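You operate a simulated robot arm through the tools that you are given. There is no shell and no other tool.

You run a simulated two-armed robot. Do the job below in one go: nothing can be reset, and whatever is moved stays where it is left.

## Task
Put the green rag on the middle shelf of the job box cart. Stack the carton marked "hose clips" from the top of the tall cart on top of the carton labelled "trap seals". Take the tape runner and put it on the middle shelf of the screen cart. Put the stop block from the top of the tall cart on the middle shelf of the screen cart. Fetch the loose brown cap from the top of the brown cabinet and set it on the top of the screen cart. Put the yellow pad on the top of the brown cabinet away on the top of the parts cart. The order is free. Set down upright: tape runner.
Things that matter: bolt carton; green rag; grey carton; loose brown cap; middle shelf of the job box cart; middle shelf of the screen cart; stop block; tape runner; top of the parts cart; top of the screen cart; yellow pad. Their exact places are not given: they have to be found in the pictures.

Only the result counts: the job must be done as asked and must still hold three seconds after the hand-in. Knocking over, shifting, dropping, spilling or breaking anything else fails it. A push-on lid holds only when it is set on centred and level and pressed home; a screw cap is set on level and turned clockwise until tight.

## Robot
Two 7-joint arms with two-finger parallel grippers on one trunk, on a base that drives. Base frame: it is fixed to the floor where the robot stands at the start and does not move with it; the origin is under the middle of the robot, x ahead of it, y to its left, z up; the surface under the hand at the start is at about z = 850. Readings come in mm, rad, newtons and seconds.
The left shoulder is at the start at [45, 101, 1110], the right one opposite. With the tool pointing down near the work surface each hand reaches from about 240 to 540 mm from the robot's upright axis, wherever it stands, measured 20 degrees to its own side. Places, roughly: bolt carton, grey carton [500, 0, 1000]; green rag (8x6x3 cm) [500, -200, 900]; loose brown cap (5x5x3 cm) [700, 6100, 1000]; middle shelf of the job box cart [800, 1100, 400]; middle shelf of the screen cart [500, 3700, 600]; stop block (5x5x4 cm) [600, 500, 900]; tape runner (7x6x8 cm) [400, 200, 900]; top of the parts cart [-3600, 4500, 800]; top of the screen cart (40x20 cm) [320, 3480, 900]; yellow pad (7x5x4 cm) [700, 6200, 1000]. Payload 2.4 kg a hand.
The tool frame of a hand sits at the grasp point between the pads (the TCP): z along the fingers, y along the line on which they close. The tips reach 24 mm beyond it. Largest opening 68 mm; finger width 17, thickness 10; the body of the gripper, 40 by 70 mm, starts 41 mm behind the TCP.
Orientation is that of the tool frame in the base frame, as a unit quaternion [x, y, z, w]. With the fingers straight down and closing along the base's y, the tool's x points along the base's -x, its y along +y and its z along -z.

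## Interface
- The arms move only by the tool step_arm. It takes "left_steps", "right_steps" or both (then of equal length, played together; a hand with none holds still); each is a list of rows, each an object of numbers (a shift or turn left out is 0, a gripper value left out holds the last): "tx", "ty", "tz": the shift along the tool's x, y, z in units of 400 mm (1.0 is 400 mm); "wx", "wy", "wz": the turn, a rotation vector about the tool's x, y, z in units of 60 degrees (1.0 is 60 degrees); "grip": the closure, from 0 (fully open) to 1 (shut). In form: [{"tx": .., "ty": .., "tz": .., "wx": .., "wy": .., "wz": .., "grip": ..}, ...]. A call has 1 to 20 rows; each row is the pose to reach, as a shift and turn from the pose commanded when the call began, along the tool's axes at that moment. A call with a number of a shift or a turn outside -1 to 1 is refused whole. Rows are played at 5 a second. More than 50 mm and 0.15 rad between two rows, or a gripper value outside its range, and nothing of the call is played. Where a pose cannot be reached the arm comes as near as it can. A force on the tool above 40 N (or 10 N above the force at the start of the call, whichever is more), or a blocked arm, ends the call early, and 0.2 s more pass. The fingers move at their own pace (about 72 mm/s each) and stop on an object; they squeeze with about 38 N. The grip force told is the motor's: it shows also when the fingers shut on nothing. Time passes only in rows, and 0.2 s behind the last, so rows that repeat a pose let the fingers close. The reply holds the time, the measured pose of the TCP, the force on the tool along the base axes, the opening and the grip force, in the units named above and with some noise, with the torque about the TCP (base axes, N m) and any sound that the robot's microphone picked up.
- Cameras (640 x 400 px; columns grow to the right, rows downward): "scene" is now at [133.1, 19.3, 1275.9]; the picture's right is [0.21, -0.98, 0.00], its down [-0.49, -0.11, -0.86] and it looks along [0.84, 0.18, -0.50] (base axes); focal length 214 px, centre (320, 200). "left" rides on the left gripper at [84, -11, -75] in its tool frame; the picture's right is [0.13, 0.99, 0.00], its down [-0.60, 0.08, -0.79] and it looks along [-0.79, 0.10, 0.61] (tool axes); focal length 251 px, centre (320, 200). "right" rides on the right gripper at [84, 11, -75] in its tool frame; the picture's right is [-0.13, 0.99, 0.00], its down [-0.60, -0.08, -0.79] and it looks along [-0.79, -0.10, 0.61] (tool axes); focal length 251 px, centre (320, 200).
- capture(camera): a new picture of that camera. No time passes.
- slide_trunk(by): slides the trunk up (or, below 0, down) by that many mm; the arms and the scene camera ride with it, the base frame stays. It gives what a move gives, with no picture.
- drive_base(legs): drives the robot by 1 to 6 legs, each [ahead, left, turn to the left] in mm, mm and rad, along the robot's own axes; the way and the turn of a leg run together, so that a leg with both is an arc; at most 1500 mm and 3.142 rad a leg. The arms and the cameras ride along, it lands a little off, and it stops where it bumps. It gives what a move gives.
- head_to(pan, tilt): turns the head with the scene camera to pan (to the left, within 1.501 rad either way) and tilt (down, from -0.506 to 1.204), counted from straight ahead of the robot. It gives what a move gives.
- probe_pixels(camera, pixels): for up to 12 pixels [column, row] of the newest picture of that camera ("zoom" is the newest enlarged one), the place [x, y, z] in the base frame of the surface seen there, good to about 2 mm. No time passes.
- inspect(camera, box): a new picture of the part [left, top, right, bottom] of that camera's present view, enlarged. No time passes.
- job_done(): hands the job in; it is judged then, once.

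Leave the grippers open and the arms clear of the work at the hand-in unless told otherwise.

The tools are called after ">>>" as name(argument=value, ...) on one line, values as JSON. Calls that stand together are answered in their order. step_arm: Moves the arms, as the interface text tells. Its arguments: {"type":"object","properties":{"left_steps":{"type":"array","items":{"type":"object","properties":{"tx":{"type":"number"},"ty":{"type":"number"},"tz":{"type":"number"},"wx":{"type":"number"},"wy":{"type":"number"},"wz":{"type":"number"},"grip":{"type":"number"}}}},"right_steps":{"type":"array","items":{"type":"object","properties":{"tx":{"type":"number"},"ty":{"type":"number"},"tz":{"type":"number"},"wx":{"type":"number"},"wy":{"type":"number"},"wz":{"type":"number"},"grip":{"type":"number"}}}}},"required":[]} The other tools are called the same way: slide_trunk (by) slides the trunk up or down; drive_base (legs) drives the base; head_to (pan, tilt) turns the head that bears the scene camera; capture (camera) takes a picture; probe_pixels (camera, pixels) gives the place of the surface under pixels of a picture; inspect (camera, box) takes an enlarged picture of a part of a camera's view; job_done () hands the job in.

At the start:

```text
t: 0.0
left_tool_pos: [266.5, 228.0, 1179.7]
left_tcp_rot: [0.0, 1.0, 0.0, 0.0]
left_contact_force: [-0.1, -0.7, -0.4]
left_ft_torque: [0.02, 0.02, 0.0]
left_width: 68.3
left_grip_force: 0.0
right_tool_pos: [320.7, -47.8, 1152.7]
right_tcp_rot: [0.0, 1.0, 0.0, 0.0]
right_contact_force: [0.2, 0.4, 0.4]
right_ft_torque: [-0.02, 0.01, -0.01]
right_width: 68.0
right_grip_force: 0.0
trunk travel left (down, up): [-325.0, 524.0]
robot x, y, heading: [-0.7, -1.0, 0.001]
head pan, tilt: [0.211, 0.529]
```

scene: 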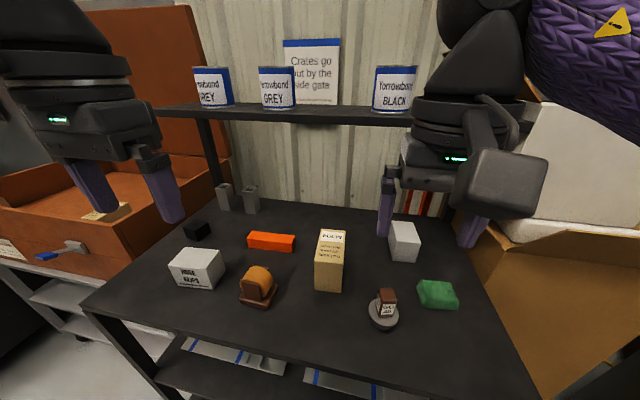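
right: 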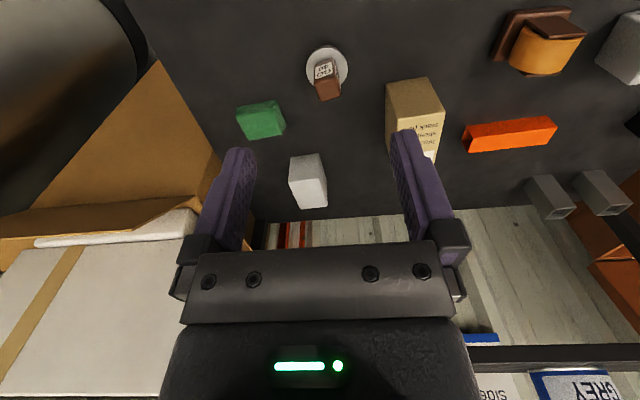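
left: 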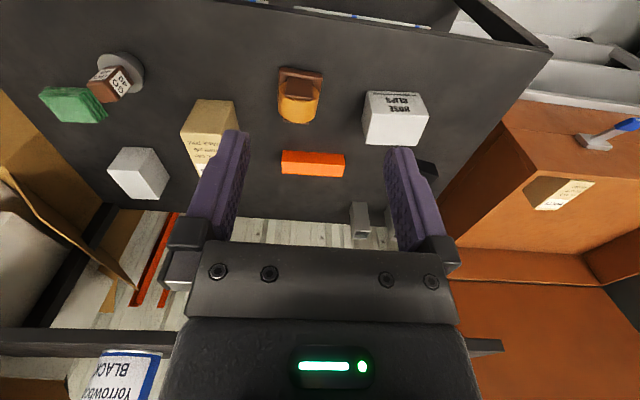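

I see a dark cart top with cartons, an orange item, a tape runner-like object, a green rag and others. I'll enlarge parts of the scene view to read labels.

>>> inspect(camera="scene", box=[150, 200, 350, 325])

>>> inspect(camera="scene", box=[300, 200, 500, 340])

>>> inspect(camera="scene", box=[0, 150, 200, 400])

>>> inspect(camera="scene", box=[150, 30, 470, 230])

```text
3.20 times, centred on (250, 262) of scene
```

zoom: 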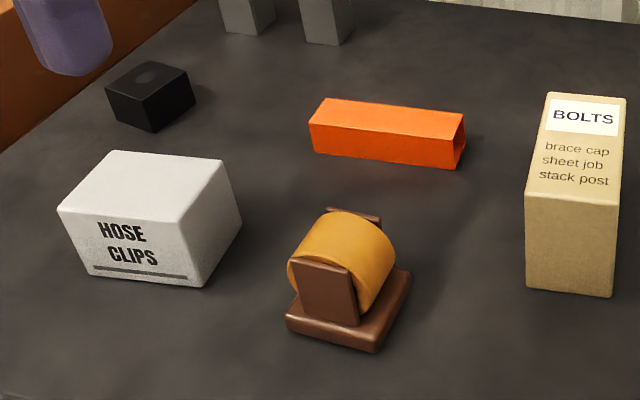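

```text
2.86 times, centred on (400, 270) of scene
```

zoom: 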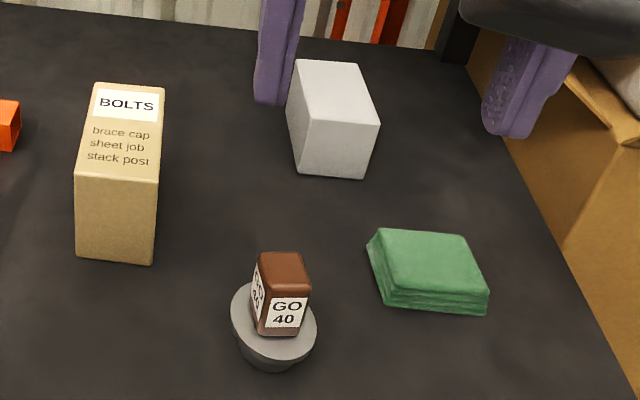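

```text
1.60 times, centred on (100, 275) of scene
```

zoom: 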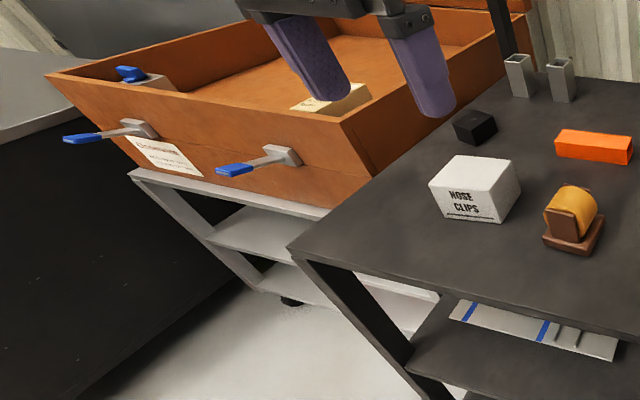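

```text
2.00 times, centred on (310, 130) of scene
```

zoom: 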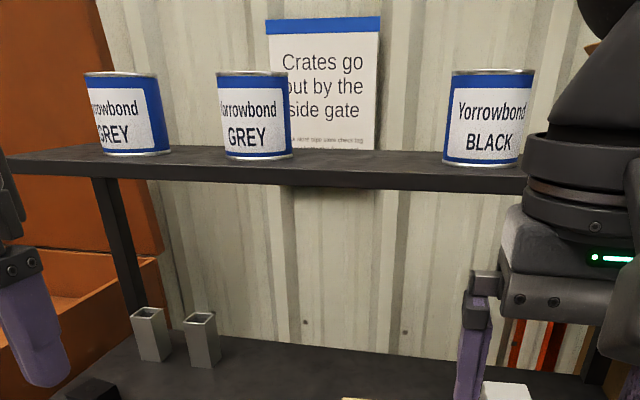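

Probe positions of everything on the cart in the scene view.

>>> capture(camera="scene")

>>> probe_pixels(camera="scene", pixels=[[196, 229], [195, 258], [257, 275], [270, 239], [332, 240], [405, 232], [438, 293], [387, 297], [383, 318], [100, 213], [300, 330], [330, 265]])

>>> capture(camera="left")

>>> capture(camera="right")

```text
taken
```

scene: 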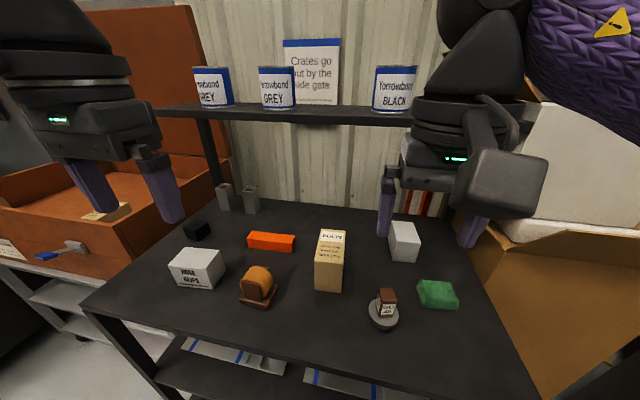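

```text
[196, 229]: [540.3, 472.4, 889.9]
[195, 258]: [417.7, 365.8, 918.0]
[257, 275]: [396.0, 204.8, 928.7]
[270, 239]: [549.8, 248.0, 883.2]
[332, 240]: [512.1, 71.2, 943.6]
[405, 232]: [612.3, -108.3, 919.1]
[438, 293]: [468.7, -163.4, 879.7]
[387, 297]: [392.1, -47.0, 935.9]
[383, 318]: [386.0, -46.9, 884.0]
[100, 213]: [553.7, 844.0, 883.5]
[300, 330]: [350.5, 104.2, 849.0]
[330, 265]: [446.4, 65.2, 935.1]
```

```text
taken
```

left: 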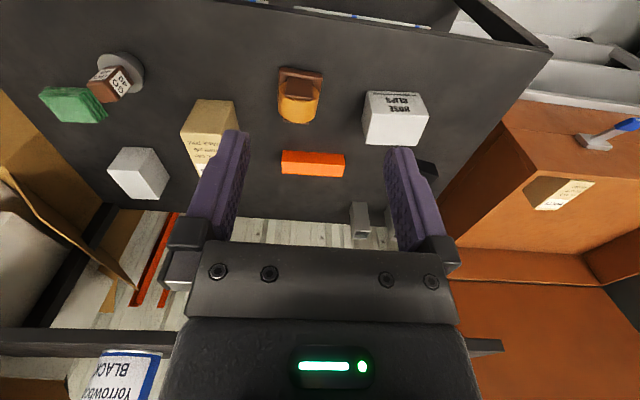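

```text
taken
```

right: 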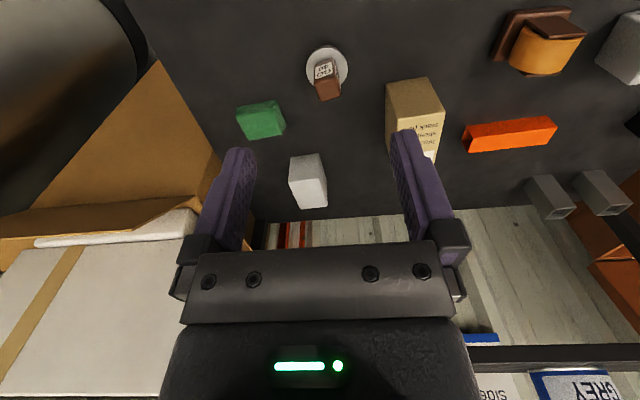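

I enlarge the wrist views for the grey carton, the bolt carton, the job box content, and look at the black block.

>>> inspect(camera="right", box=[220, 30, 460, 230])

>>> inspect(camera="left", box=[80, 60, 260, 220])

>>> inspect(camera="left", box=[340, 60, 640, 260])

>>> inspect(camera="scene", box=[370, 160, 640, 400])

```text
2.00 times, centred on (340, 130) of right
```

zoom: 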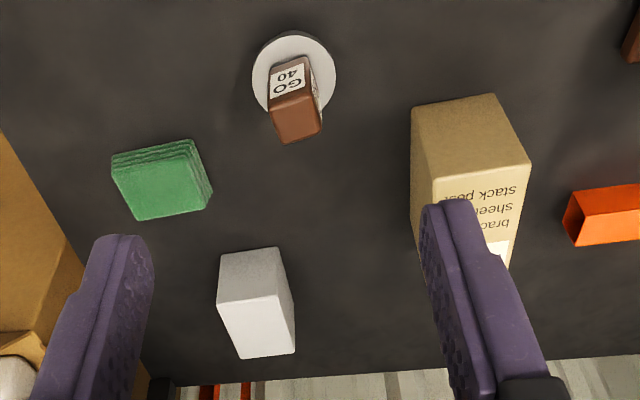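

```text
2.50 times, centred on (170, 140) of left
```

zoom: 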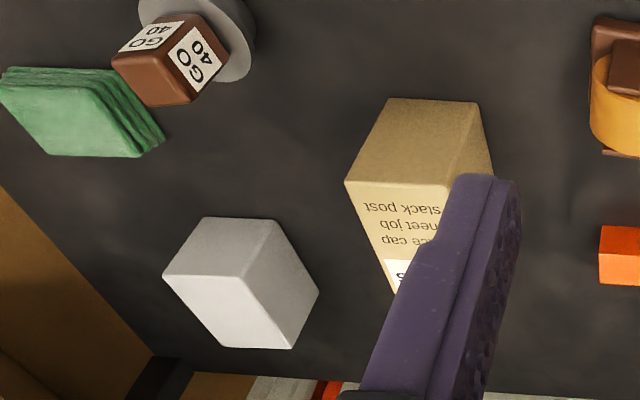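

```text
2.00 times, centred on (490, 160) of left
```

zoom: 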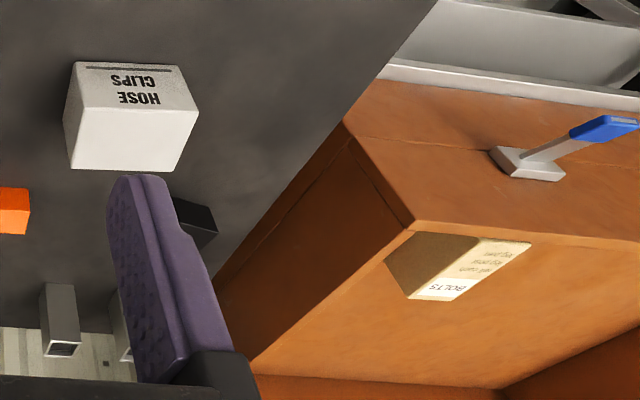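

```text
1.67 times, centred on (505, 280) of scene
```

zoom: 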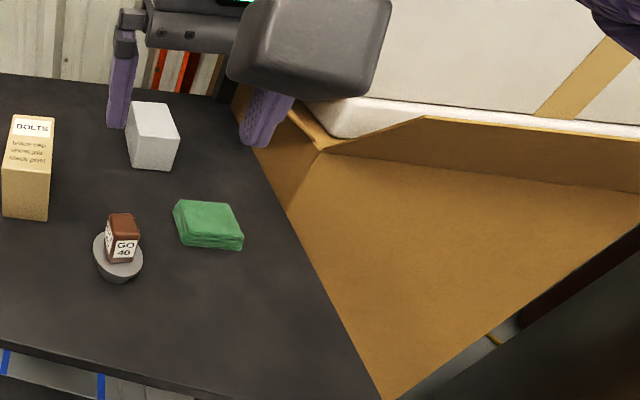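

Two "BOLTS" cartons exist (one here, one in the orange job box). The grey carton at about (612,-108) has no label on the visible faces. I look around with the head first.

>>> head_to(pan=1.2, tilt=0.5)

>>> capture(camera="scene")

>>> head_to(pan=-1.2, tilt=0.4)

>>> capture(camera="scene")

>>> head_to(pan=0.6, tilt=0.6)

>>> capture(camera="scene")

```text
t: 1.3
left_tool_pos: [267.8, 228.8, 1179.8]
left_tcp_rot: [0.0, 1.0, 0.0, 0.0]
left_contact_force: [-0.3, 0.7, -0.2]
left_ft_torque: [-0.02, 0.01, 0.01]
left_width: 68.3
left_grip_force: 0.1
right_tool_pos: [321.3, -47.0, 1153.6]
right_tcp_rot: [-0.001, 1.0, 0.001, 0.0]
right_contact_force: [-0.5, 0.0, -0.4]
right_ft_torque: [0.02, 0.01, 0.0]
right_width: 68.0
right_grip_force: 0.0
trunk travel left (down, up): [-325.0, 524.0]
robot x, y, heading: [-0.9, 0.8, -0.002]
head pan, tilt: [1.201, 0.499]
```

```text
taken
```

scene: 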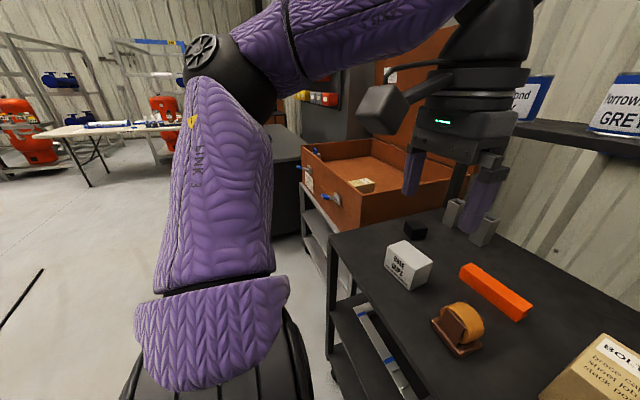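

```text
t: 3.5
left_tool_pos: [267.1, 229.2, 1179.1]
left_tcp_rot: [0.0, 1.0, 0.0, 0.0]
left_contact_force: [0.5, 0.6, -1.7]
left_ft_torque: [-0.02, 0.01, -0.04]
left_width: 67.8
left_grip_force: 0.0
right_tool_pos: [322.2, -47.0, 1151.9]
right_tcp_rot: [0.0, 1.0, 0.0, 0.0]
right_contact_force: [-0.4, 0.2, 0.2]
right_ft_torque: [-0.01, 0.02, 0.03]
right_width: 68.2
right_grip_force: 0.1
trunk travel left (down, up): [-325.0, 524.0]
robot x, y, heading: [0.0, 1.5, 0.001]
head pan, tilt: [-1.201, 0.4]
```

```text
taken
```

scene: 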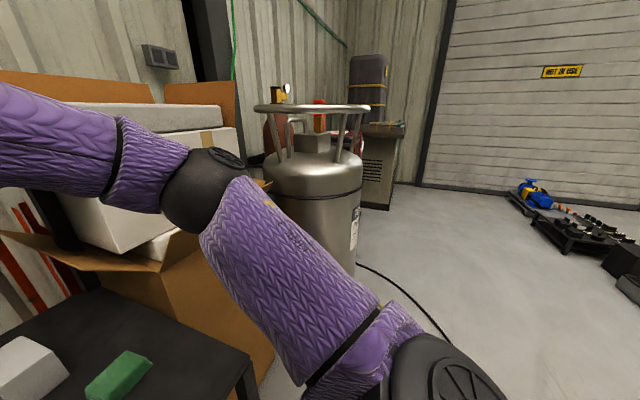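

```text
t: 5.3
left_tool_pos: [267.5, 228.5, 1180.2]
left_tcp_rot: [0.0, 1.0, 0.0, 0.0]
left_contact_force: [0.2, -0.4, -0.8]
left_ft_torque: [0.01, -0.01, -0.01]
left_width: 68.0
left_grip_force: 0.1
right_tool_pos: [321.8, -48.2, 1152.6]
right_tcp_rot: [-0.001, 1.0, 0.001, 0.0]
right_contact_force: [-0.3, 0.1, 0.3]
right_ft_torque: [-0.01, 0.03, -0.01]
right_width: 68.3
right_grip_force: 0.1
trunk travel left (down, up): [-325.0, 524.0]
robot x, y, heading: [-0.7, -0.9, 0.001]
head pan, tilt: [0.6, 0.6]
```

```text
taken
```

scene: 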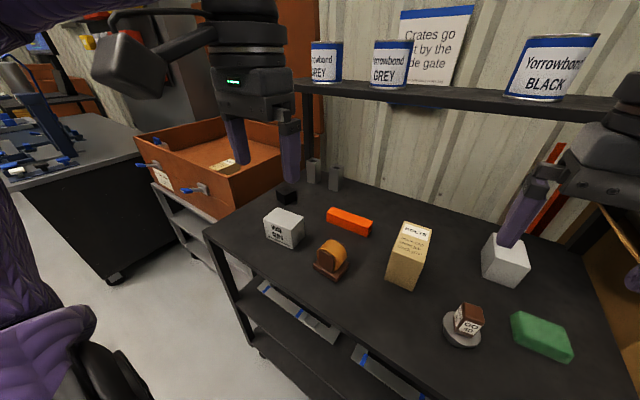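

Probe the shelf, cans, wall, grey tubes and cart edges for clearance.

>>> probe_pixels(camera="scene", pixels=[[420, 90], [325, 80], [550, 97], [300, 90], [313, 160], [335, 178], [208, 232], [350, 222], [440, 320], [560, 240], [225, 165], [160, 178]])

>>> inspect(camera="scene", box=[140, 100, 320, 240])

```text
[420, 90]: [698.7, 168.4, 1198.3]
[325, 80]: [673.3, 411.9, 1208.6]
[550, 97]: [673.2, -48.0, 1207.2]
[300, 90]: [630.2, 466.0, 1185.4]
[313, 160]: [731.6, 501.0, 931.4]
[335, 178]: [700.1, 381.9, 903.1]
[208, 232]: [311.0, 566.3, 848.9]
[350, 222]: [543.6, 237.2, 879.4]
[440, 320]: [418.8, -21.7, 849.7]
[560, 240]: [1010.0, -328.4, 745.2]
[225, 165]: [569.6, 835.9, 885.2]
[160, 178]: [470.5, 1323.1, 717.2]
```

```text
2.86 times, centred on (230, 170) of scene
```

zoom: 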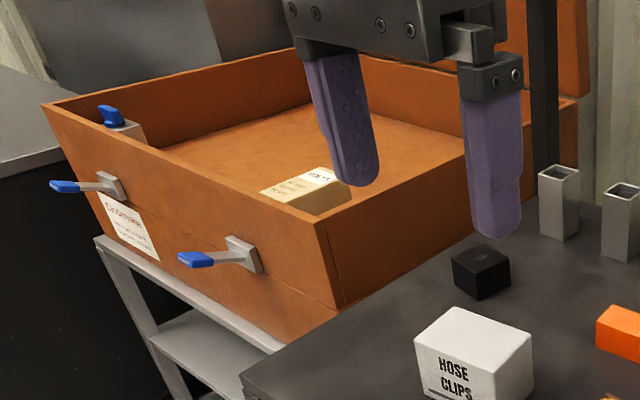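

The cart's paint shelf starts at x≈630, z≈1190. I'll swing the right hand around to look at the hidden sides of the grey carton (first −60° turn while moving to about (500,-216,1060)).

>>> step_arm(right_steps=[{"tx": -0.056, "ty": -0.053, "tz": 0.028, "wz": -0.125}, {"tx": -0.112, "ty": -0.106, "tz": 0.056, "wz": -0.25}, {"tx": -0.169, "ty": -0.158, "tz": 0.084, "wz": -0.375}, {"tx": -0.225, "ty": -0.211, "tz": 0.112, "wz": -0.5}, {"tx": -0.281, "ty": -0.264, "tz": 0.14, "wz": -0.625}, {"tx": -0.337, "ty": -0.317, "tz": 0.168, "wz": -0.75}, {"tx": -0.394, "ty": -0.37, "tz": 0.197, "wz": -0.875}, {"tx": -0.45, "ty": -0.4225, "tz": 0.225, "wz": -1.0}, {"tx": -0.45, "ty": -0.4225, "tz": 0.225, "wz": -1.0}])

>>> capture(camera="right")

>>> capture(camera="scene")

```text
t: 7.3
left_tool_pos: [266.7, 227.5, 1179.3]
left_tcp_rot: [0.001, 1.0, 0.0, 0.001]
left_contact_force: [0.5, 0.4, -0.2]
left_ft_torque: [-0.01, -0.03, 0.0]
left_width: 68.1
left_grip_force: 0.0
right_tool_pos: [342.4, -124.1, 1057.4]
right_tcp_rot: [-0.499, 0.866, 0.001, 0.001]
right_contact_force: [0.4, 0.0, 0.2]
right_ft_torque: [0.04, 0.03, 0.03]
right_width: 68.0
right_grip_force: 0.0
right hand out of reach, approached as far as the arm can: row 5, 6, 7, 8, 9
trunk travel left (down, up): [-325.0, 524.0]
robot x, y, heading: [4.3, -0.8, -0.003]
head pan, tilt: [0.6, 0.6]
```

```text
taken
```

right: 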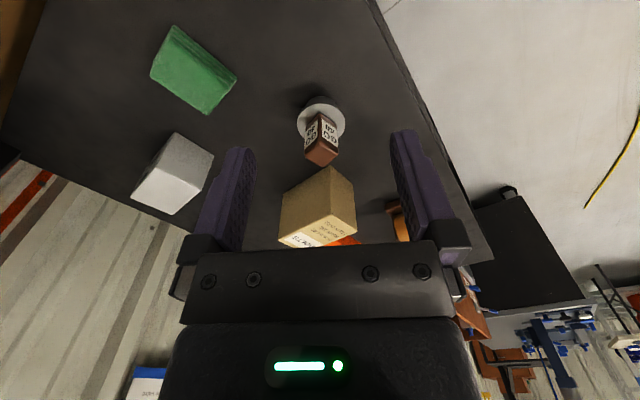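

```text
taken
```

scene: 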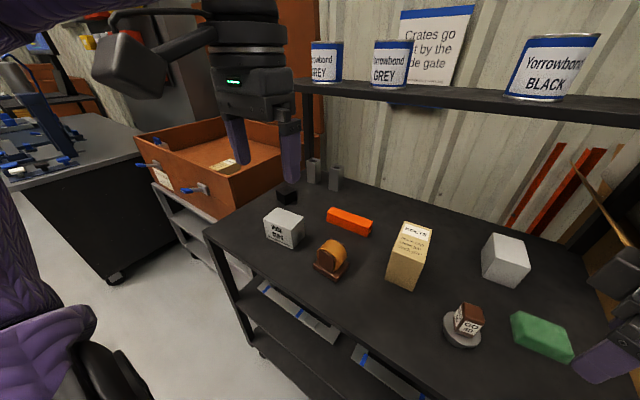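

I enlarge the right view on the grey carton and bolts carton.

>>> inspect(camera="right", box=[110, 100, 270, 240])

>>> inspect(camera="right", box=[250, 90, 410, 250])

```text
2.86 times, centred on (190, 170) of right
```

zoom: 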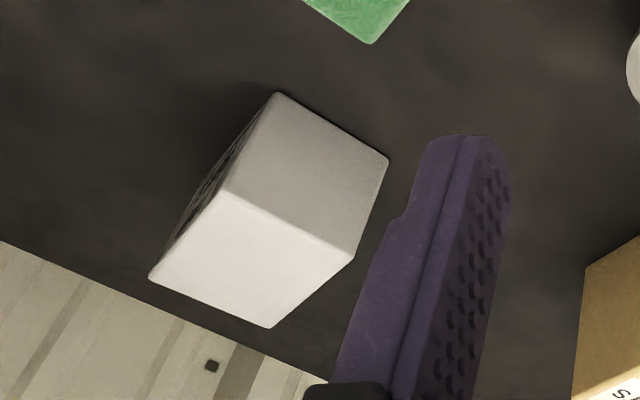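

```text
2.50 times, centred on (330, 170) of right
```

zoom: 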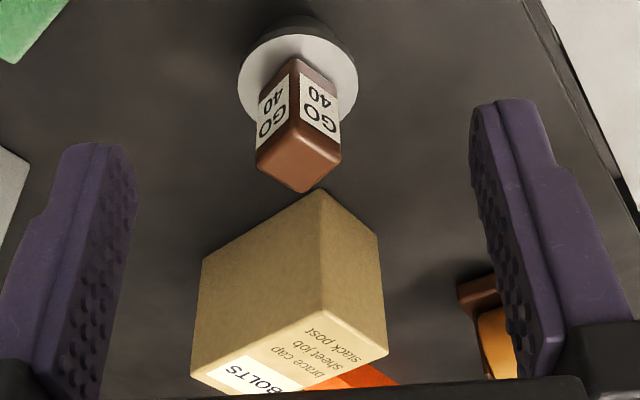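

There is print on the −y side of the grey carton. I check how high the big brown box's flaps are on that side before moving the hand there.

>>> head_to(pan=-0.4, tilt=0.6)

>>> capture(camera="scene")

```text
t: 8.5
left_tool_pos: [268.1, 227.4, 1180.8]
left_tcp_rot: [0.0, 1.0, 0.0, -0.001]
left_contact_force: [-1.0, 0.6, -0.1]
left_ft_torque: [0.02, -0.03, 0.02]
left_width: 68.2
left_grip_force: 0.1
right_tool_pos: [343.0, -124.2, 1057.1]
right_tcp_rot: [-0.5, 0.866, 0.0, 0.001]
right_contact_force: [0.4, -0.1, -0.3]
right_ft_torque: [0.02, 0.01, -0.01]
right_width: 68.1
right_grip_force: 0.1
trunk travel left (down, up): [-325.0, 524.0]
robot x, y, heading: [1.3, 2.2, 0.005]
head pan, tilt: [-0.4, 0.6]
```

```text
taken
```

scene: 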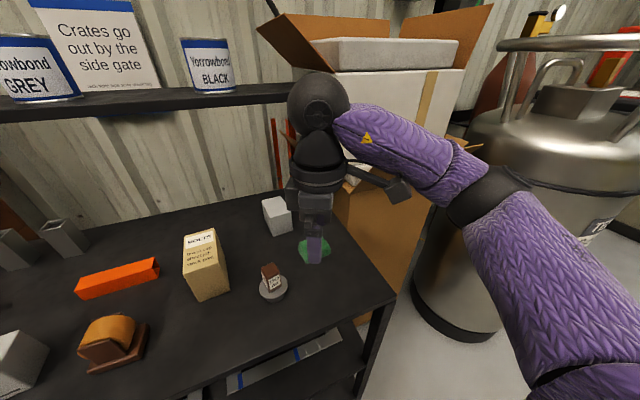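

>>> probe_pixels(camera="scene", pixels=[[395, 300], [345, 225], [370, 230], [360, 175], [460, 145], [430, 215], [345, 190], [330, 215], [277, 215], [293, 220], [390, 130]])

>>> inspect(camera="scene", box=[240, 100, 500, 320])

```text
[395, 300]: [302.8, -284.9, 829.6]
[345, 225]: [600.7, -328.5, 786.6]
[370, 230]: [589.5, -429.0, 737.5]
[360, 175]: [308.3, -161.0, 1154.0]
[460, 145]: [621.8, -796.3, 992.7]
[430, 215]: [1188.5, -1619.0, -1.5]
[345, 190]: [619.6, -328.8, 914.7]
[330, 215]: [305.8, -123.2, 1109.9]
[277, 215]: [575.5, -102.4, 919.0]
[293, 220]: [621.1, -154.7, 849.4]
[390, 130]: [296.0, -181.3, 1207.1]
```

```text
1.82 times, centred on (370, 210) of scene
```

zoom: 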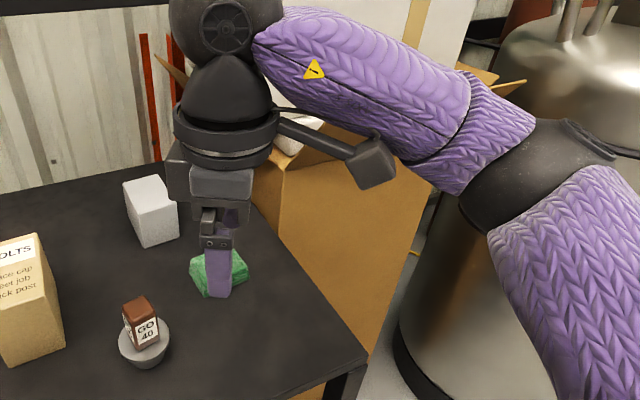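

The big box begins at x≈600, y≈−330, so (400,−270,1010) is free. I move the right hand there and look at the −y face of the grey carton.

>>> step_arm(right_steps=[{"tx": 0.06, "ty": -0.075, "tz": 0.03}, {"tx": 0.12, "ty": -0.15, "tz": 0.06}, {"tx": 0.18, "ty": -0.225, "tz": 0.09}, {"tx": 0.24, "ty": -0.3, "tz": 0.12}, {"tx": 0.24, "ty": -0.3, "tz": 0.12}])

>>> capture(camera="right")

```text
t: 9.7
left_tool_pos: [267.8, 228.6, 1180.0]
left_tcp_rot: [0.0, 1.0, -0.001, 0.0]
left_contact_force: [-0.6, 1.0, -0.3]
left_ft_torque: [-0.01, 0.0, 0.02]
left_width: 67.9
left_grip_force: 0.0
right_tool_pos: [314.8, -158.8, 1030.7]
right_tcp_rot: [-0.499, 0.867, 0.0, 0.001]
right_contact_force: [0.2, 0.0, -0.2]
right_ft_torque: [-0.01, 0.0, -0.01]
right_width: 68.0
right_grip_force: 0.0
right hand out of reach, approached as far as the arm can: row 1, 2, 3, 4, 5
trunk travel left (down, up): [-325.0, 524.0]
robot x, y, heading: [0.4, 3.4, -0.002]
head pan, tilt: [-0.4, 0.6]
```

```text
taken
```

right: 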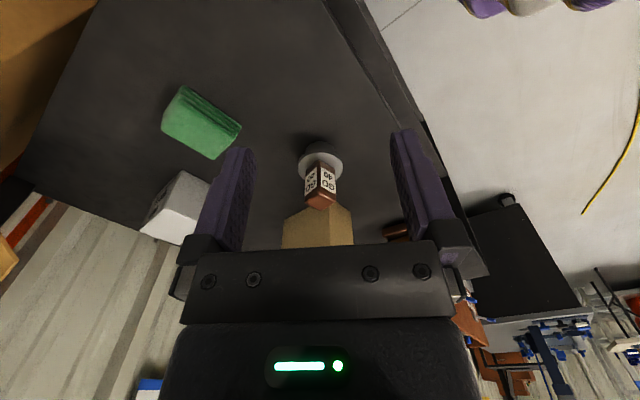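

>>> inspect(camera="right", box=[130, 150, 230, 250])

```text
4.00 times, centred on (180, 200) of right
```

zoom: 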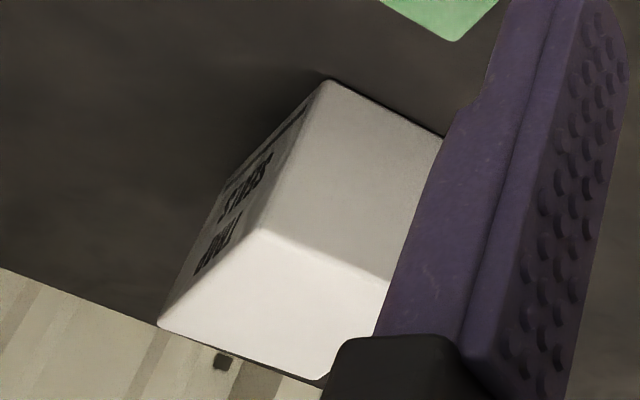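

The print ends in "...SEALS", first word looks like "TRAP", but I want a surer reading. I turn the hand back by 30° and move it to about (380,−300,1000).

>>> step_arm(right_steps=[{"wz": 0.125}, {"wz": 0.25}, {"wz": 0.375}, {"wz": 0.5}, {"tx": 0.056, "ty": -0.079, "tz": 0.019, "wz": 0.5}, {"tx": 0.112, "ty": -0.158, "tz": 0.037, "wz": 0.5}, {"tx": 0.168, "ty": -0.238, "tz": 0.056, "wz": 0.5}, {"tx": 0.224, "ty": -0.317, "tz": 0.075, "wz": 0.5}, {"tx": 0.224, "ty": -0.317, "tz": 0.075, "wz": 0.5}])

>>> capture(camera="right")

```text
t: 11.7
left_tool_pos: [266.8, 227.6, 1179.2]
left_tcp_rot: [-0.001, 1.0, 0.0, -0.001]
left_contact_force: [-0.4, -0.6, 0.0]
left_ft_torque: [-0.02, -0.01, -0.01]
left_width: 68.1
left_grip_force: 0.1
right_tool_pos: [358.5, -255.3, 999.8]
right_tcp_rot: [-0.258, 0.966, -0.001, 0.001]
right_contact_force: [0.2, 0.5, 0.0]
right_ft_torque: [0.0, -0.03, 0.0]
right_width: 67.7
right_grip_force: 0.1
right hand out of reach, approached as far as the arm can: row 7, 8, 9
trunk travel left (down, up): [-325.0, 524.0]
robot x, y, heading: [-0.1, 2.3, 0.005]
head pan, tilt: [-0.4, 0.6]
```

```text
taken
```

right: 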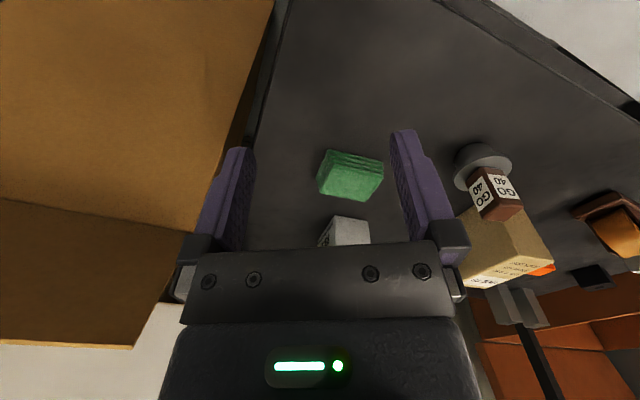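

The carton's print hides behind the gripper body; I raise the hand ~90 mm.

>>> step_arm(right_steps=[{"tz": -0.1}, {"tz": -0.2}, {"tz": -0.25}, {"tz": -0.25}])

>>> inspect(camera="right", box=[260, 140, 420, 250])

```text
t: 12.7
left_tool_pos: [267.3, 229.2, 1179.8]
left_tcp_rot: [0.0, 1.0, -0.001, 0.0]
left_contact_force: [-0.8, -0.8, -1.1]
left_ft_torque: [0.04, 0.04, -0.02]
left_width: 68.1
left_grip_force: 0.1
right_tool_pos: [356.4, -251.1, 1099.5]
right_tcp_rot: [-0.258, 0.966, 0.0, 0.001]
right_contact_force: [-0.9, 0.0, -0.3]
right_ft_torque: [0.01, -0.03, -0.02]
right_width: 67.8
right_grip_force: 0.0
right hand out of reach, approached as far as the arm can: row 2, 3, 4
trunk travel left (down, up): [-325.0, 524.0]
robot x, y, heading: [-1.1, -2.7, 0.002]
head pan, tilt: [-0.4, 0.6]
```

```text
3.64 times, centred on (340, 195) of right
```

zoom: 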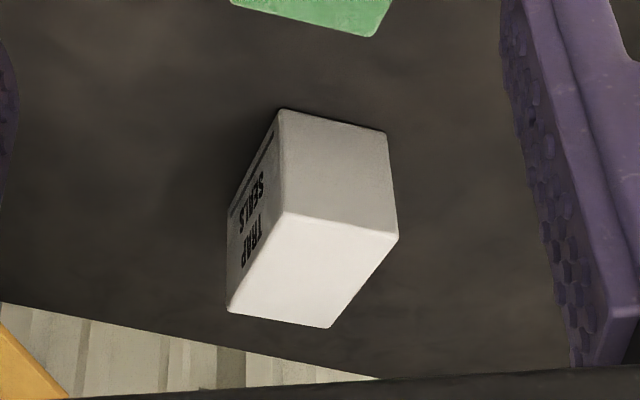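

"TRAP SEALS" is confirmed on the grey carton. Next I look down with the head to judge how close the base is to the cart.

>>> head_to(pan=0.3, tilt=1.2)

>>> capture(camera="scene")

```text
t: 13.8
left_tool_pos: [267.5, 228.2, 1179.8]
left_tcp_rot: [0.001, 1.0, -0.001, 0.0]
left_contact_force: [0.6, -0.5, -0.1]
left_ft_torque: [-0.01, 0.03, 0.01]
left_width: 68.3
left_grip_force: 0.1
right_tool_pos: [356.3, -250.7, 1098.7]
right_tcp_rot: [-0.258, 0.966, 0.0, 0.0]
right_contact_force: [1.6, 1.1, -0.2]
right_ft_torque: [0.04, 0.03, 0.0]
right_width: 67.8
right_grip_force: 0.0
trunk travel left (down, up): [-325.0, 524.0]
robot x, y, heading: [-3.4, 0.2, -0.0]
head pan, tilt: [0.3, 1.201]
```

```text
taken
```

scene: 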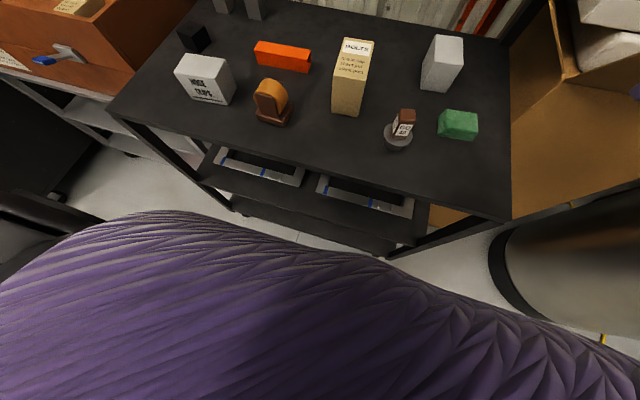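

>>> probe_pixels(camera="scene", pixels=[[115, 105], [505, 215], [310, 165], [300, 250], [180, 225], [460, 250], [260, 170], [360, 195], [310, 225], [250, 205], [30, 230], [600, 340]])

```text
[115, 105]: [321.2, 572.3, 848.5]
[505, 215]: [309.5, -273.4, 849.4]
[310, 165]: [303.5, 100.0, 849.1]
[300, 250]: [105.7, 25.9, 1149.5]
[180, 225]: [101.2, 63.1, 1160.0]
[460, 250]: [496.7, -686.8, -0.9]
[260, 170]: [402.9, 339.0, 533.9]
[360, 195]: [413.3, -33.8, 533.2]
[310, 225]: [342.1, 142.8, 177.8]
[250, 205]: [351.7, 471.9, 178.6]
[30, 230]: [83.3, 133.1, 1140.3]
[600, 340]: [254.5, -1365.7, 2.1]
```

Cart front edge at x≈303. I want to see the robot's own base front; I'll pitch the left hand back ~52° so its camera looks straight down in front of the robot.

>>> step_arm(left_steps=[{"wy": 0.125}, {"wy": 0.25}, {"wy": 0.375}, {"wy": 0.5}, {"wy": 0.625}, {"wy": 0.75}, {"wy": 0.87}, {"wy": 0.87}])

>>> capture(camera="left")

```text
t: 15.6
left_tool_pos: [229.6, 213.3, 1112.8]
left_tcp_rot: [0.0, 0.898, 0.0, -0.44]
left_contact_force: [-0.3, -0.4, 0.5]
left_ft_torque: [0.05, 0.01, 0.0]
left_width: 68.2
left_grip_force: 0.0
left hand out of reach, approached as far as the arm can: row 4, 5, 6, 7, 8
right_tool_pos: [356.3, -249.4, 1099.7]
right_tcp_rot: [-0.258, 0.966, 0.0, 0.001]
right_contact_force: [-0.5, 0.5, -0.7]
right_ft_torque: [0.0, -0.01, 0.01]
right_width: 67.8
right_grip_force: 0.1
trunk travel left (down, up): [-325.0, 524.0]
robot x, y, heading: [0.8, -0.5, 0.002]
head pan, tilt: [0.3, 1.201]
```

```text
taken
```

left: 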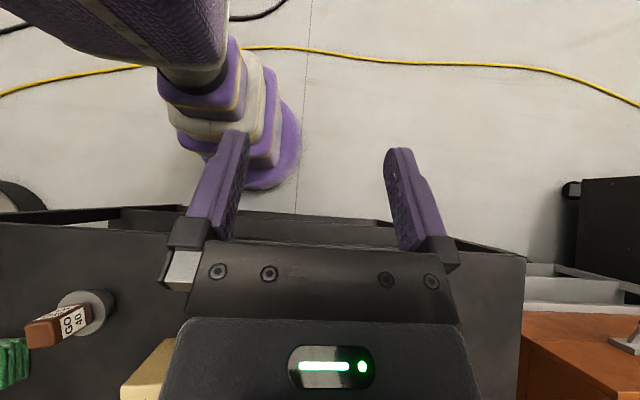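

The base is visible: a purple foot around pixel (270,170). I probe its front edge.

>>> probe_pixels(camera="left", pixels=[[298, 160], [285, 180], [265, 188], [250, 188], [300, 130], [270, 90], [240, 60], [205, 95], [190, 140], [230, 110], [275, 130], [120, 240]])

>>> inspect(camera="left", box=[150, 20, 350, 220])

```text
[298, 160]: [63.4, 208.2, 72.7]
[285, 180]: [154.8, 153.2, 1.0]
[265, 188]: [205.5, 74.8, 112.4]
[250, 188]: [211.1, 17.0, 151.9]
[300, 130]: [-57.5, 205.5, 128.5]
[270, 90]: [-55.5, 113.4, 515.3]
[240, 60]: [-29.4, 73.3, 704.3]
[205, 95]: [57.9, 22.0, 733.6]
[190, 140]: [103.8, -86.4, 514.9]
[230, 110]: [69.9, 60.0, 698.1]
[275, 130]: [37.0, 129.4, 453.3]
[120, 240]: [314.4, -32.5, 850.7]
```

```text
2.00 times, centred on (250, 120) of left
```

zoom: 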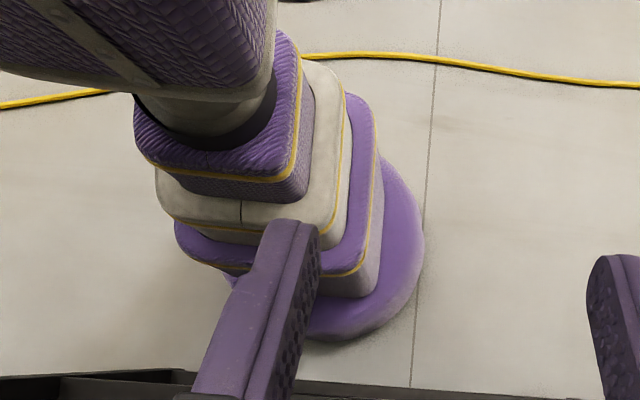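

The base is a disk of radius ≈215 mm, so there's ~85 mm to the cart front. I bring the left hand back to pointing straight down and over towards the hose-clips carton to measure it.

>>> step_arm(left_steps=[{"tx": -0.017, "ty": 0.037, "tz": -0.015, "wy": -0.11}, {"tx": -0.034, "ty": 0.073, "tz": -0.03, "wy": -0.22}, {"tx": -0.05, "ty": 0.11, "tz": -0.045, "wy": -0.33}, {"tx": -0.067, "ty": 0.146, "tz": -0.06, "wy": -0.44}, {"tx": -0.084, "ty": 0.183, "tz": -0.075, "wy": -0.55}, {"tx": -0.1, "ty": 0.22, "tz": -0.09, "wy": -0.66}, {"tx": -0.117, "ty": 0.256, "tz": -0.105, "wy": -0.77}, {"tx": -0.133, "ty": 0.2925, "tz": -0.118, "wy": -0.87}, {"tx": -0.133, "ty": 0.2925, "tz": -0.118, "wy": -0.87}])

>>> capture(camera="left")

>>> head_to(pan=0.3, tilt=0.75)

>>> capture(camera="scene")

```text
t: 17.6
left_tool_pos: [294.9, 329.5, 1099.1]
left_tcp_rot: [0.0, 1.0, 0.0, 0.001]
left_contact_force: [-0.5, -0.2, -0.2]
left_ft_torque: [-0.03, 0.0, 0.03]
left_width: 68.0
left_grip_force: 0.1
right_tool_pos: [357.2, -248.8, 1099.4]
right_tcp_rot: [-0.259, 0.966, 0.0, 0.001]
right_contact_force: [-0.6, 0.8, 0.6]
right_ft_torque: [-0.01, -0.03, 0.0]
right_width: 68.3
right_grip_force: 0.1
trunk travel left (down, up): [-325.0, 524.0]
robot x, y, heading: [2.2, 1.8, -0.004]
head pan, tilt: [0.3, 1.201]
```

```text
taken
```

left: 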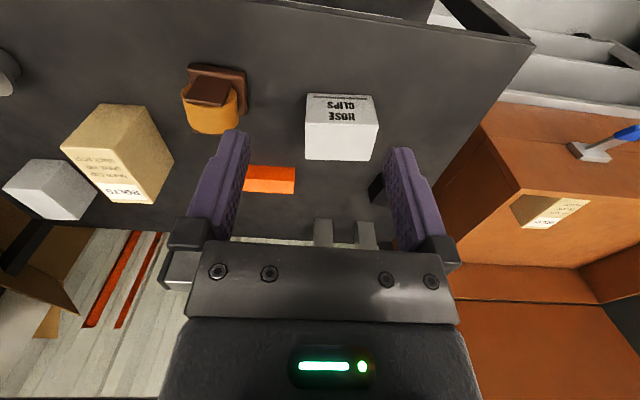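

```text
t: 18.5
left_tool_pos: [295.0, 329.8, 1099.3]
left_tcp_rot: [0.0, 1.0, 0.0, 0.0]
left_contact_force: [0.6, 0.1, -0.4]
left_ft_torque: [0.03, 0.03, 0.01]
left_width: 67.9
left_grip_force: 0.1
right_tool_pos: [357.3, -249.0, 1100.6]
right_tcp_rot: [-0.258, 0.966, 0.0, 0.001]
right_contact_force: [0.0, 0.5, 0.2]
right_ft_torque: [0.01, -0.01, 0.02]
right_width: 67.9
right_grip_force: 0.1
trunk travel left (down, up): [-325.0, 524.0]
robot x, y, heading: [1.3, 2.0, -0.003]
head pan, tilt: [0.3, 0.75]
```

```text
taken
```

scene: 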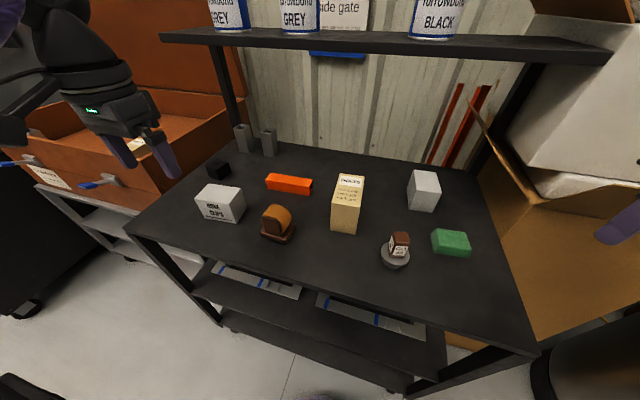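

>>> inspect(camera="left", box=[290, 80, 400, 180])

>>> inspect(camera="scene", box=[370, 140, 510, 280])

```text
4.00 times, centred on (345, 130) of left
```

zoom: 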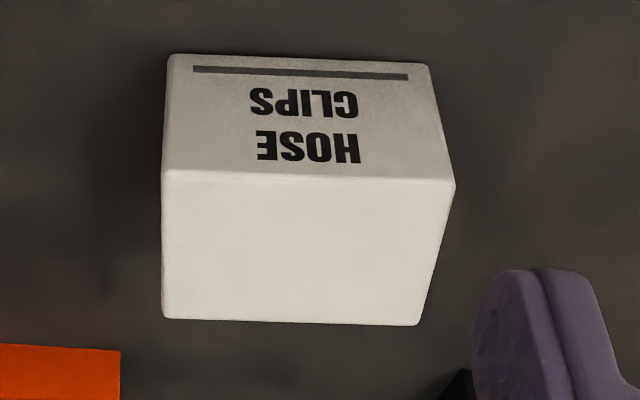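

```text
2.86 times, centred on (440, 210) of scene
```

zoom: 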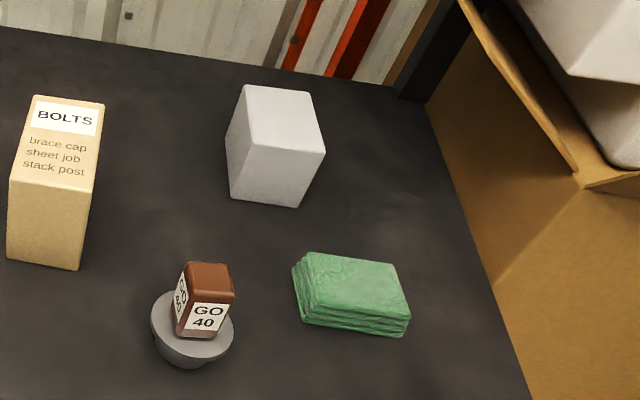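

Probe the grey carton's faces in the enlarged scene picture.

>>> probe_pixels(camera="zoom", pixels=[[252, 92], [307, 96], [319, 148], [252, 140], [285, 148], [234, 150], [234, 190], [290, 200], [320, 160], [280, 120], [300, 180], [300, 200]])

>>> inspect(camera="left", box=[290, 80, 400, 180])

>>> probe_pixels(camera="zoom", pixels=[[168, 185], [450, 192], [412, 318], [170, 312], [300, 180], [300, 170], [175, 60], [422, 70], [300, 315], [450, 180], [165, 170], [300, 250]])

```text
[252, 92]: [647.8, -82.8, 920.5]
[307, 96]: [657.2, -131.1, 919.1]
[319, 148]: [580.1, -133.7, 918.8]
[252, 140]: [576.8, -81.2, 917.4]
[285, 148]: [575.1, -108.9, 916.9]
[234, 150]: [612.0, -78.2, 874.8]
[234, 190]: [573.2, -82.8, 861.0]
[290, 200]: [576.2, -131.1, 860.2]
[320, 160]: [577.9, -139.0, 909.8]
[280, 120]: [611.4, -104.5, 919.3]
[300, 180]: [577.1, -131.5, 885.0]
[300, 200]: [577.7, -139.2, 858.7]
```

```text
4.00 times, centred on (345, 130) of left
```

zoom: 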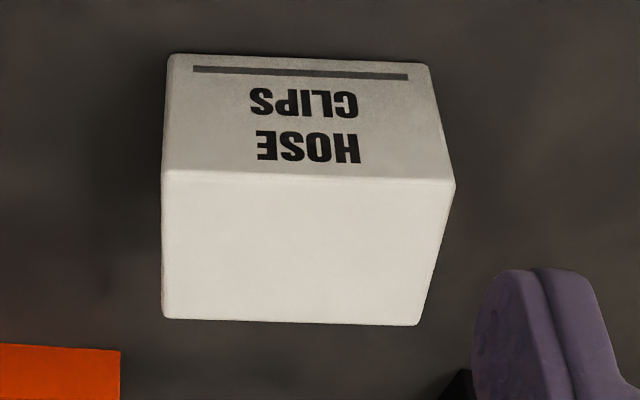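

```text
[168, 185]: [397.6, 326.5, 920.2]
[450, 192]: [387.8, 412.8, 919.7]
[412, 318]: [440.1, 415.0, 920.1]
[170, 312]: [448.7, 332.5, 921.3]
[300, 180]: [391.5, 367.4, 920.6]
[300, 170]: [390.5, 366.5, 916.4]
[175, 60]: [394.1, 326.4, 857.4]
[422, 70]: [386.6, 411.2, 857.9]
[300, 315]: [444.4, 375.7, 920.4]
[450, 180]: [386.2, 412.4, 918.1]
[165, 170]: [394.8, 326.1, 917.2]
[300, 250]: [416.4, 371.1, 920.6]
```

Hose-clips carton: 87 mm along y, 56 mm along x, yaw ≈5°, top z=920, centre ≈(418,371). Grey carton: ~82 along x, 58 along y, centre ≈(616,-106), top z≈919. Now the shelf above: probe its front edge and underside.

>>> probe_pixels(camera="scene", pixels=[[400, 34], [400, 40], [400, 47], [400, 50], [400, 53], [610, 52], [600, 62], [165, 35], [515, 90], [232, 100], [245, 130], [250, 150]])

>>> inspect(camera="scene", box=[150, 0, 640, 200])

```text
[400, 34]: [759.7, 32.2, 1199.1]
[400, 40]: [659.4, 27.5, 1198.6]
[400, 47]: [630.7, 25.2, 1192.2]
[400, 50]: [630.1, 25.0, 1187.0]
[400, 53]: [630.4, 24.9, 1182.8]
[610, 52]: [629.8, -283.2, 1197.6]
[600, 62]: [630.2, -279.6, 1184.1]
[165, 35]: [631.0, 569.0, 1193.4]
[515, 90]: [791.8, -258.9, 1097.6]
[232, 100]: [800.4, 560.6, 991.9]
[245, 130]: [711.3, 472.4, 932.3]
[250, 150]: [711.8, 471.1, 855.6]
```

```text
1.31 times, centred on (395, 100) of scene
```

zoom: 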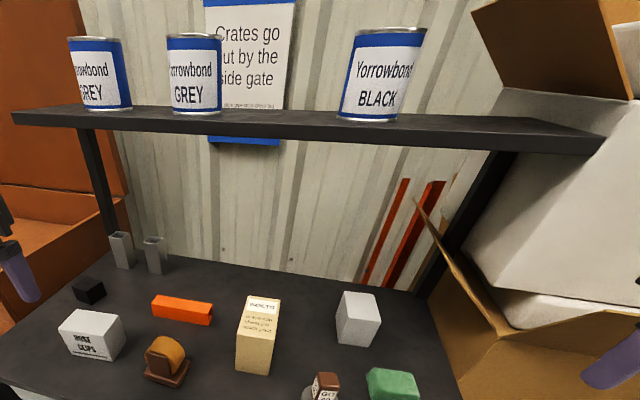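

Shelf underside z≈1180, front x=630. A vertical hand at x=616 would be tight under it, so I plan a forward-tilted grasp for stacking. I first test what yaw the left hand can reach: turn outward 60° above the hose-clips carton.

>>> step_arm(left_steps=[{"wz": -0.125}, {"wz": -0.25}, {"wz": -0.375}, {"wz": -0.5}, {"wz": -0.625}, {"wz": -0.75}, {"wz": -0.875}, {"wz": -1.0}])

>>> step_arm(left_steps=[{"wz": -0.125}, {"wz": -0.25}, {"wz": -0.375}, {"wz": -0.5}])

```text
t: 20.3
left_tool_pos: [294.7, 329.8, 1099.7]
left_tcp_rot: [-0.502, 0.865, 0.0, 0.0]
left_contact_force: [-0.8, -0.1, 0.3]
left_ft_torque: [0.0, 0.01, 0.01]
left_width: 68.2
left_grip_force: 0.0
right_tool_pos: [355.9, -250.7, 1099.5]
right_tcp_rot: [-0.257, 0.966, 0.0, 0.002]
right_contact_force: [-0.1, 0.0, 0.8]
right_ft_torque: [-0.01, 0.01, 0.0]
right_width: 68.2
right_grip_force: 0.1
trunk travel left (down, up): [-325.0, 524.0]
robot x, y, heading: [-0.3, 1.4, 0.004]
head pan, tilt: [0.3, 0.75]
```

```text
t: 21.3
left_tool_pos: [296.3, 328.3, 1099.4]
left_tcp_rot: [0.708, -0.706, 0.0, 0.0]
left_contact_force: [0.6, -0.1, -0.6]
left_ft_torque: [0.02, 0.02, -0.01]
left_width: 68.2
left_grip_force: 0.0
right_tool_pos: [356.2, -250.3, 1099.8]
right_tcp_rot: [-0.258, 0.966, 0.0, 0.001]
right_contact_force: [0.3, 0.3, 0.3]
right_ft_torque: [-0.02, -0.02, 0.02]
right_width: 68.1
right_grip_force: 0.1
trunk travel left (down, up): [-325.0, 524.0]
robot x, y, heading: [-3.0, 1.7, 0.002]
head pan, tilt: [0.3, 0.75]
```

Outward 90° yaw is reachable (fingers now close along x). Now I pitch the left hand 40° (fingers pointing +y and down), add the carton's 5.8° yaw, and move to a pre‑grasp at (418,281,1012).

>>> step_arm(left_steps=[{"tx": 0.02, "ty": -0.051, "tz": 0.036, "wx": -0.0056, "wy": -0.111, "wz": -0.0155, "grip": 0}, {"tx": 0.039, "ty": -0.102, "tz": 0.0725, "wx": -0.0112, "wy": -0.222, "wz": -0.031}, {"tx": 0.059, "ty": -0.1525, "tz": 0.109, "wx": -0.0169, "wy": -0.333, "wz": -0.0464}, {"tx": 0.078, "ty": -0.203, "tz": 0.145, "wx": -0.0225, "wy": -0.444, "wz": -0.062}, {"tx": 0.098, "ty": -0.254, "tz": 0.181, "wx": -0.028, "wy": -0.555, "wz": -0.0773}, {"tx": 0.1175, "ty": -0.305, "tz": 0.2175, "wx": -0.0337, "wy": -0.666, "wz": -0.0927}, {"tx": 0.1175, "ty": -0.305, "tz": 0.2175, "wx": -0.0337, "wy": -0.666, "wz": -0.0927}])

>>> capture(camera="left")

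>>> capture(camera="scene")

```text
t: 22.9
left_tool_pos: [418.3, 279.0, 1010.9]
left_tcp_rot: [0.698, -0.629, -0.254, -0.23]
left_contact_force: [0.7, 0.2, -0.7]
left_ft_torque: [-0.04, 0.0, 0.01]
left_width: 68.3
left_grip_force: 0.0
right_tool_pos: [358.1, -250.6, 1098.7]
right_tcp_rot: [-0.258, 0.966, 0.0, 0.001]
right_contact_force: [-0.7, 0.3, 0.8]
right_ft_torque: [-0.01, -0.01, 0.02]
right_width: 68.0
right_grip_force: 0.1
trunk travel left (down, up): [-325.0, 524.0]
robot x, y, heading: [-1.9, -4.1, -0.002]
head pan, tilt: [0.3, 0.75]
```

```text
taken
```

left: 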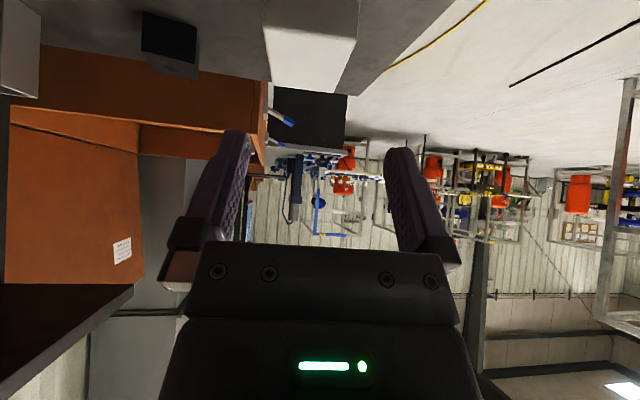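

```text
taken
```

scene: 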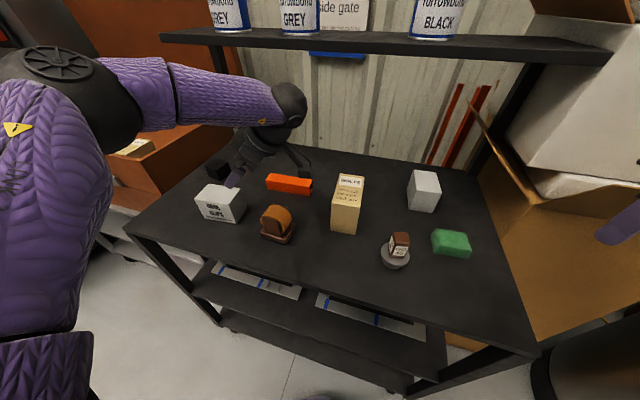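

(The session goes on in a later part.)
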